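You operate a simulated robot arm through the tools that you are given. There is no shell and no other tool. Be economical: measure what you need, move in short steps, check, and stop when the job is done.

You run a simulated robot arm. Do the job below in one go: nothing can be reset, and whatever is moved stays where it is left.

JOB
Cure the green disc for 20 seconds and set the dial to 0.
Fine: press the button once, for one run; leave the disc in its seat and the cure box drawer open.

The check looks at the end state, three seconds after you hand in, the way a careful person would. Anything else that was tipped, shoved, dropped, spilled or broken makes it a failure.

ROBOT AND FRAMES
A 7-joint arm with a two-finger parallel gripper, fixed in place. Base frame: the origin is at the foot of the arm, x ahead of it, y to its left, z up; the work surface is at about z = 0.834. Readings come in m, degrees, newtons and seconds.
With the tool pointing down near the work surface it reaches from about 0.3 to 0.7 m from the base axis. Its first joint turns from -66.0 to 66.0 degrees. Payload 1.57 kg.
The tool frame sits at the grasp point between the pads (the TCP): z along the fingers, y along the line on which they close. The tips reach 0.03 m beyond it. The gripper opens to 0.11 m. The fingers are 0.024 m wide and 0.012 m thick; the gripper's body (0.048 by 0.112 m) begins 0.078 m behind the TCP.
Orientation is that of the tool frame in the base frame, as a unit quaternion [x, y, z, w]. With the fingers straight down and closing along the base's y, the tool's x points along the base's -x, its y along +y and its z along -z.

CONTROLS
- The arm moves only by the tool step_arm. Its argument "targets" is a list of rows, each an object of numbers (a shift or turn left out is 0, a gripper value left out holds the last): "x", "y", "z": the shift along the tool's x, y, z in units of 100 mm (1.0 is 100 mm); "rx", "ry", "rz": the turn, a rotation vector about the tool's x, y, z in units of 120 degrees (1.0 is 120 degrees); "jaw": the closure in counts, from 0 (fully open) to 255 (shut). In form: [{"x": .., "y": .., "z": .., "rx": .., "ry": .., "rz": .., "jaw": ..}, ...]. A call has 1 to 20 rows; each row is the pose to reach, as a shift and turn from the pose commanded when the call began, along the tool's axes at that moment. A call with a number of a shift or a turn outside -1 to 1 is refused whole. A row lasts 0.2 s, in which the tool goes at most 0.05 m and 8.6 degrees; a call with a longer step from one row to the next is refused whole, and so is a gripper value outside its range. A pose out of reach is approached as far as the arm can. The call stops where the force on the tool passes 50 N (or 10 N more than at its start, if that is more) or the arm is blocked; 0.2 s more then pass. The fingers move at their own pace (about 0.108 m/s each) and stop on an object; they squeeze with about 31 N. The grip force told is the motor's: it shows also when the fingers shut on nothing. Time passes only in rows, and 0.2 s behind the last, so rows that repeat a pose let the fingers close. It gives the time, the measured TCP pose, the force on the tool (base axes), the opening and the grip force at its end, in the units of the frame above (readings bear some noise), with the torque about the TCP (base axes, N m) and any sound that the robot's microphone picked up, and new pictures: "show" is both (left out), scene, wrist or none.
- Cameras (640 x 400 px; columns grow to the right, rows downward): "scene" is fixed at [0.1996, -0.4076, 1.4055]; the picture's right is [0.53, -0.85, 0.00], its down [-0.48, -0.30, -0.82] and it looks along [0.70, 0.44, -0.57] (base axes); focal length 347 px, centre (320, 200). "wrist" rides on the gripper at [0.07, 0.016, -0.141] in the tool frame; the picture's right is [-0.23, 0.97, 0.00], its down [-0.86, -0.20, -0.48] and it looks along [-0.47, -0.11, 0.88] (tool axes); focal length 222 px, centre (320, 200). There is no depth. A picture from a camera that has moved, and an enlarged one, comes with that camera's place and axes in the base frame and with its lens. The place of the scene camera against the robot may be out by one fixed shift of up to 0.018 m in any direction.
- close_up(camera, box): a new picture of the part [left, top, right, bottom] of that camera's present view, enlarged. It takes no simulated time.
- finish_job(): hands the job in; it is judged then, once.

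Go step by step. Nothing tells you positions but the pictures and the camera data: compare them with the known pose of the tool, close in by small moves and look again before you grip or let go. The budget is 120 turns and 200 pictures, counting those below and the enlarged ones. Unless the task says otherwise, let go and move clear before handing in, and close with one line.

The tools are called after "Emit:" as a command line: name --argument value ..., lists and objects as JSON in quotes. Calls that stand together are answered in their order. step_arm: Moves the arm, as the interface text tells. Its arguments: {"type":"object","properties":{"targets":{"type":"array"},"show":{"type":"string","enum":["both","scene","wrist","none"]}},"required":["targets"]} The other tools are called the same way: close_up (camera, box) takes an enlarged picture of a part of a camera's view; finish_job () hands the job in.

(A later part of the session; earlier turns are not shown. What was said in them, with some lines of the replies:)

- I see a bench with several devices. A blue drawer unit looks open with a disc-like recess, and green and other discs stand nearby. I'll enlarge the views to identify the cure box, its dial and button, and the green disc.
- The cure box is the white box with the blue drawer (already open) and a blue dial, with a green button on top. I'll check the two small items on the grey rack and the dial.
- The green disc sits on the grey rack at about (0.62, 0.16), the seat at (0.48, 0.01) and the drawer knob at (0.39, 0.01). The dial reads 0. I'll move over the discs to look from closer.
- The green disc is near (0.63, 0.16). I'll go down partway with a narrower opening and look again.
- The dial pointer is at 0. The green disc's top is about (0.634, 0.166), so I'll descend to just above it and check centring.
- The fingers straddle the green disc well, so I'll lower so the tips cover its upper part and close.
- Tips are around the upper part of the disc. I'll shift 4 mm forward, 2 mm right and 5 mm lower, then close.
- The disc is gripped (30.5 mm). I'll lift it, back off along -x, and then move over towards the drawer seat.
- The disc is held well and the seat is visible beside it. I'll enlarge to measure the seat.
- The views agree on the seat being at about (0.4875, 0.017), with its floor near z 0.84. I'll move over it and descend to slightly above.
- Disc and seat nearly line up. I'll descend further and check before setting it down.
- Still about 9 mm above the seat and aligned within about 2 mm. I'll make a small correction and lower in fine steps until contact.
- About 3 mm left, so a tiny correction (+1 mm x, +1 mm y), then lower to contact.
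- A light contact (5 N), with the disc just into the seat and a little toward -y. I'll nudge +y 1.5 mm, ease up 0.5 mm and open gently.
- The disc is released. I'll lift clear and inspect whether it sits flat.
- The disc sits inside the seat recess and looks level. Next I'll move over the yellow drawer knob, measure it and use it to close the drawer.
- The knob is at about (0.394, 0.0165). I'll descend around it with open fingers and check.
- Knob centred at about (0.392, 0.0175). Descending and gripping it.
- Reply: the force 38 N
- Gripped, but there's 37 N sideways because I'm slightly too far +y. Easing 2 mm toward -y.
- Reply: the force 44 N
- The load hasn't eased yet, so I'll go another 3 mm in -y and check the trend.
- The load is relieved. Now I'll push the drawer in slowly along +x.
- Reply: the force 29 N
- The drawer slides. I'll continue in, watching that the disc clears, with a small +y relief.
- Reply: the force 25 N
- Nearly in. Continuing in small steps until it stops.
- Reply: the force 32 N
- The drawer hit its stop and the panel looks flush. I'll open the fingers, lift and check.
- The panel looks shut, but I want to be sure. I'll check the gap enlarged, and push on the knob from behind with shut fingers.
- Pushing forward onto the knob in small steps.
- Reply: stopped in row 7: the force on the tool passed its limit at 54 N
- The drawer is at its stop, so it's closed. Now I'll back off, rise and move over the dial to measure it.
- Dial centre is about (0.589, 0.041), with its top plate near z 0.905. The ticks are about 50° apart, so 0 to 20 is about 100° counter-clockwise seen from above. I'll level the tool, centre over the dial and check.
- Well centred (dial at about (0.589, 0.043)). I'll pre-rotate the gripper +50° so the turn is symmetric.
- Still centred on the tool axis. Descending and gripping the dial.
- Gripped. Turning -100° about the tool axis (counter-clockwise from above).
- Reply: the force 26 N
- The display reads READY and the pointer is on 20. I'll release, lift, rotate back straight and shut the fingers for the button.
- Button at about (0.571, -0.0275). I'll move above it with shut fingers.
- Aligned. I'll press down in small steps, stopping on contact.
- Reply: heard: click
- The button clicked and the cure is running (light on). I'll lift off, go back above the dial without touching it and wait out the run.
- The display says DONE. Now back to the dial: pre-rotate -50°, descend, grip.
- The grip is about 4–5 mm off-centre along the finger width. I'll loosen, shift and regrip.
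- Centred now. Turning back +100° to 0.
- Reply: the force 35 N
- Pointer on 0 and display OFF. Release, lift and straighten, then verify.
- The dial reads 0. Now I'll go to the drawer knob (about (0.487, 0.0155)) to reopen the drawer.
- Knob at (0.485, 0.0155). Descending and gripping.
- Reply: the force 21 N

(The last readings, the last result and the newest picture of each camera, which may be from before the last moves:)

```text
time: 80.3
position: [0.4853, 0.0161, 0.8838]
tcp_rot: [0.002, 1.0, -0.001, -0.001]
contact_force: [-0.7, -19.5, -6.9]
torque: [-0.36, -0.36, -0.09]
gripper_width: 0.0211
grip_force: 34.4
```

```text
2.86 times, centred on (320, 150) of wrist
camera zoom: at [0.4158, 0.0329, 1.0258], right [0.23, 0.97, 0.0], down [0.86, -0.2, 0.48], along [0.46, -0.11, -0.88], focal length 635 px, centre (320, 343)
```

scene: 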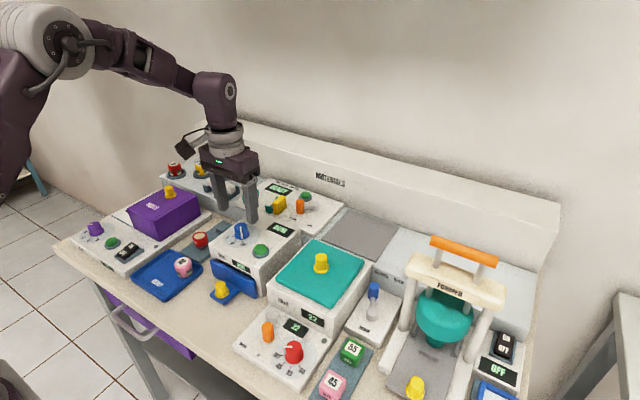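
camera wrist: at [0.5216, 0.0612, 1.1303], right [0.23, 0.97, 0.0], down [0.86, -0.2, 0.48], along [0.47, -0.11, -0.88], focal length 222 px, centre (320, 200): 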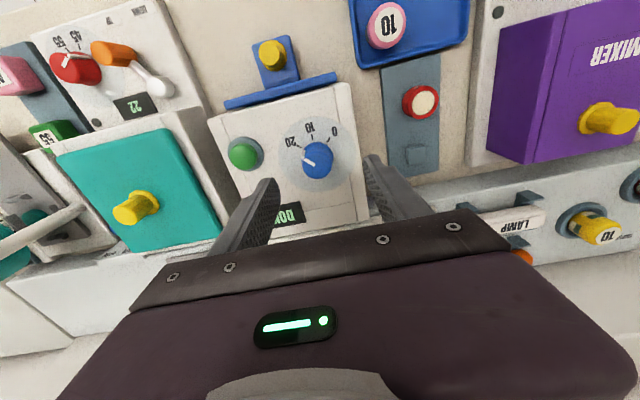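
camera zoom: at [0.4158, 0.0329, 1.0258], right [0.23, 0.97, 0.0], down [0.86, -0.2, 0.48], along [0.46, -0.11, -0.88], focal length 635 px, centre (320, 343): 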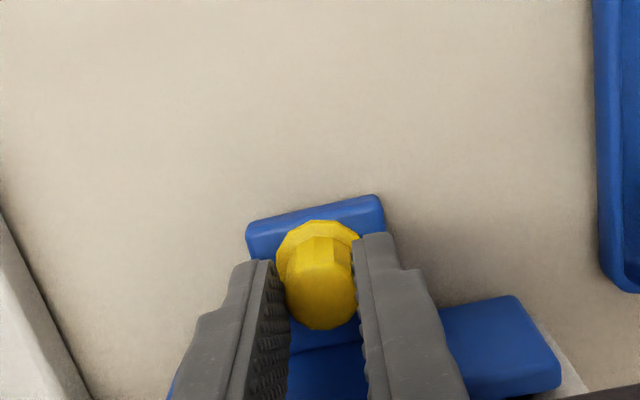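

Gripped. Pulling the drawer out slowly along -x.

Emit:
step_arm --targets '[{"y": -0.01, "x": 0.02}, {"y": -0.01, "x": 0.05}, {"y": -0.01, "x": 0.09}, {"y": -0.01, "x": 0.14}, {"y": -0.01, "x": 0.19}, {"y": -0.01, "x": 0.24}, {"y": -0.01, "x": 0.29}, {"y": -0.01, "x": 0.34}, {"y": -0.01, "x": 0.39}, {"y": -0.01, "x": 0.44}, {"y": -0.01, "x": 0.48}, {"y": -0.01, "x": 0.5}, {"y": -0.01, "x": 0.5}]' --show "none"

Emit:
close_up --camera "scene" --box '[170, 230, 280, 330]'

```text
time: 83.1
position: [0.4327, 0.0144, 0.8842]
tcp_rot: [0.0, 1.0, 0.0, -0.001]
contact_force: [-1.1, -22.2, 12.9]
torque: [-0.45, -0.23, -0.04]
gripper_width: 0.0212
grip_force: 34.4
```

```text
4.00 times, centred on (225, 280) of scene
camera zoom: at [0.1994, -0.4081, 1.4053], right [0.53, -0.85, 0.0], down [-0.48, -0.3, -0.82], along [0.7, 0.44, -0.57], focal length 1389 px, centre (700, -120)
```

zoom: 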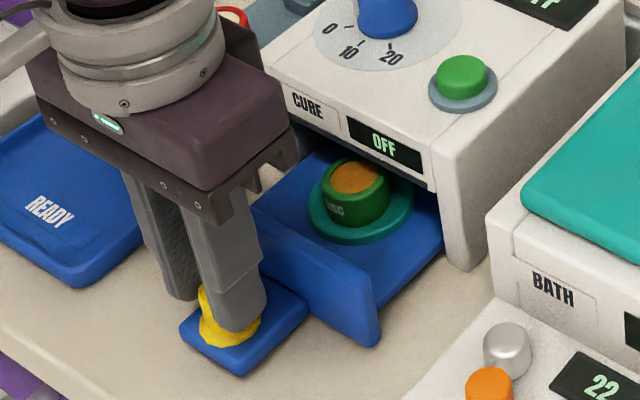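

The disc's top has turned amber, so it's cured. Pulling on to fully open.

Emit:
step_arm --targets '[{"x": 0.03}, {"x": 0.08}, {"x": 0.13}, {"x": 0.18}, {"x": 0.23}, {"x": 0.28}, {"x": 0.33}, {"x": 0.37}, {"x": 0.4}, {"x": 0.4}]' --show "none"

Emit:
step_arm --targets '[{"jaw": 200}, {"jaw": 150}, {"jaw": 120}, {"jaw": 120}, {"z": -0.3}, {"z": -0.7}, {"z": -1.0}, {"z": -1.0}]' --show "both"

Emit:
close_up --camera "scene" --box '[160, 210, 290, 340]'

Emit:
close_up --camera "scene" --box '[190, 260, 250, 310]'

```text
time: 85.3
position: [0.3939, 0.0157, 0.885]
tcp_rot: [0.002, 1.0, 0.0, 0.0]
contact_force: [0.0, -34.6, -4.7]
torque: [-0.71, -0.93, -0.13]
gripper_width: 0.0213
grip_force: 34.0
```

```text
time: 87.1
position: [0.393, 0.0168, 0.9864]
tcp_rot: [0.001, 1.0, -0.001, -0.001]
contact_force: [0.1, 0.0, -0.3]
torque: [-0.02, -0.03, 0.01]
gripper_width: 0.0583
grip_force: 0.1
camera wrist: at [0.3228, 0.0348, 1.1277], right [0.23, 0.97, 0.0], down [0.86, -0.2, 0.48], along [0.47, -0.11, -0.88], focal length 222 px, centre (320, 200)
```

scene: 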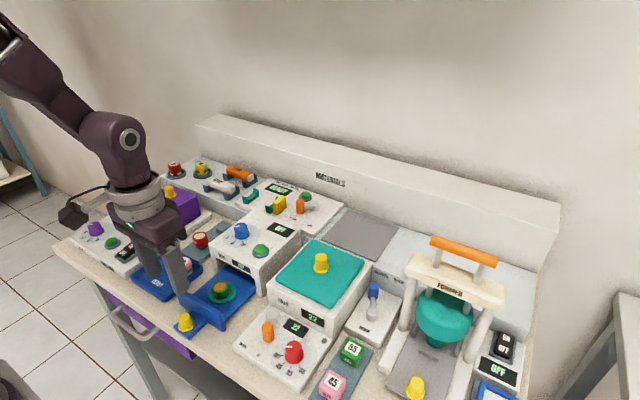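
wrist: 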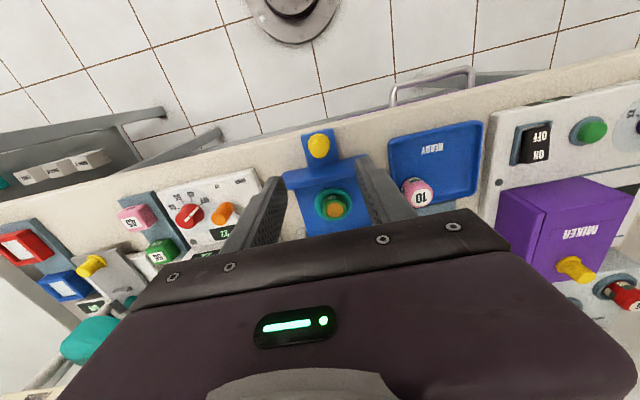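

```text
3.08 times, centred on (225, 275) of scene
camera zoom: at [0.1996, -0.4076, 1.4055], right [0.53, -0.85, 0.0], down [-0.48, -0.3, -0.82], along [0.7, 0.44, -0.57], focal length 1068 px, centre (612, -31)
```

zoom: 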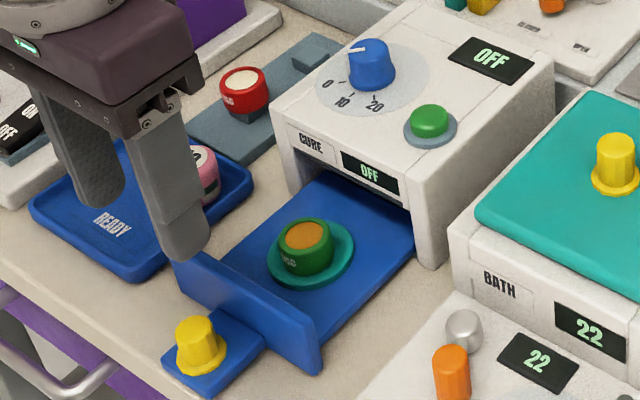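

```text
8.00 times, centred on (220, 285) of scene
camera zoom: at [0.1996, -0.4076, 1.4055], right [0.53, -0.85, 0.0], down [-0.48, -0.3, -0.82], along [0.7, 0.44, -0.57], focal length 2778 px, centre (1120, -480)
```

zoom: 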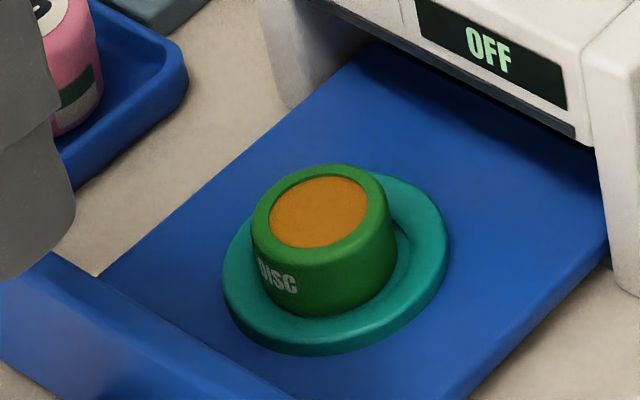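

The disc is cured and in its seat, the drawer is open and the dial is at 0. One last check of the seating from the wrist view.

Emit:
close_up --camera "wrist" --box '[290, 170, 380, 240]'

Emit:
close_up --camera "scene" --box '[215, 210, 295, 270]'

```text
5.71 times, centred on (335, 205) of wrist
camera zoom: at [0.3228, 0.0348, 1.1277], right [0.23, 0.97, 0.0], down [0.86, -0.2, 0.48], along [0.47, -0.11, -0.88], focal length 1269 px, centre (234, 171)
```

zoom: 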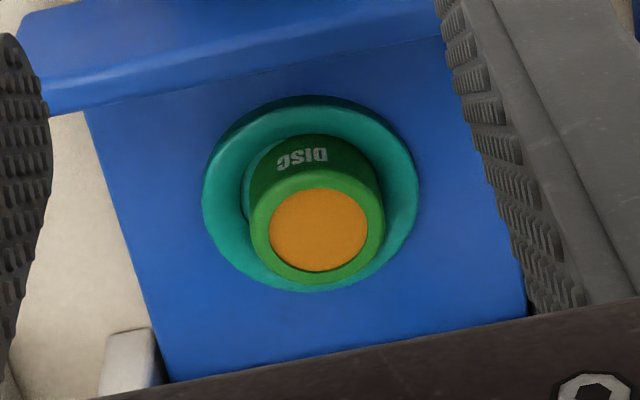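

```text
6.67 times, centred on (255, 240) of scene
camera zoom: at [0.1996, -0.4076, 1.4055], right [0.53, -0.85, 0.0], down [-0.48, -0.3, -0.82], along [0.7, 0.44, -0.57], focal length 2315 px, centre (753, -67)
```

zoom: 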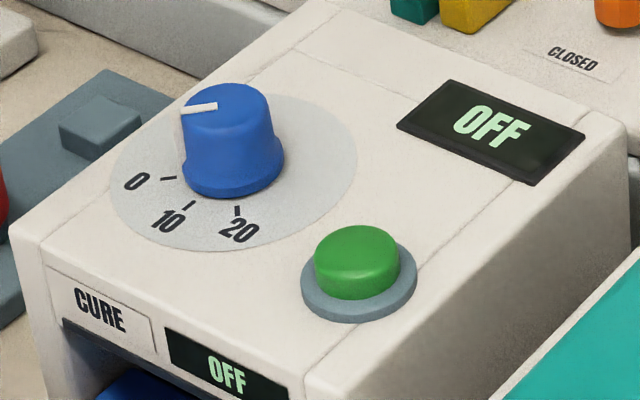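

The disc sits in the recess, the dial points to 0, the drawer is open and the gripper is clear. Handing in.

Emit:
finish_job

```text
The job is handed in.
```

The green disc was cured for 20 seconds in one run, and it is still in its seat with the drawer open and the dial at 0.
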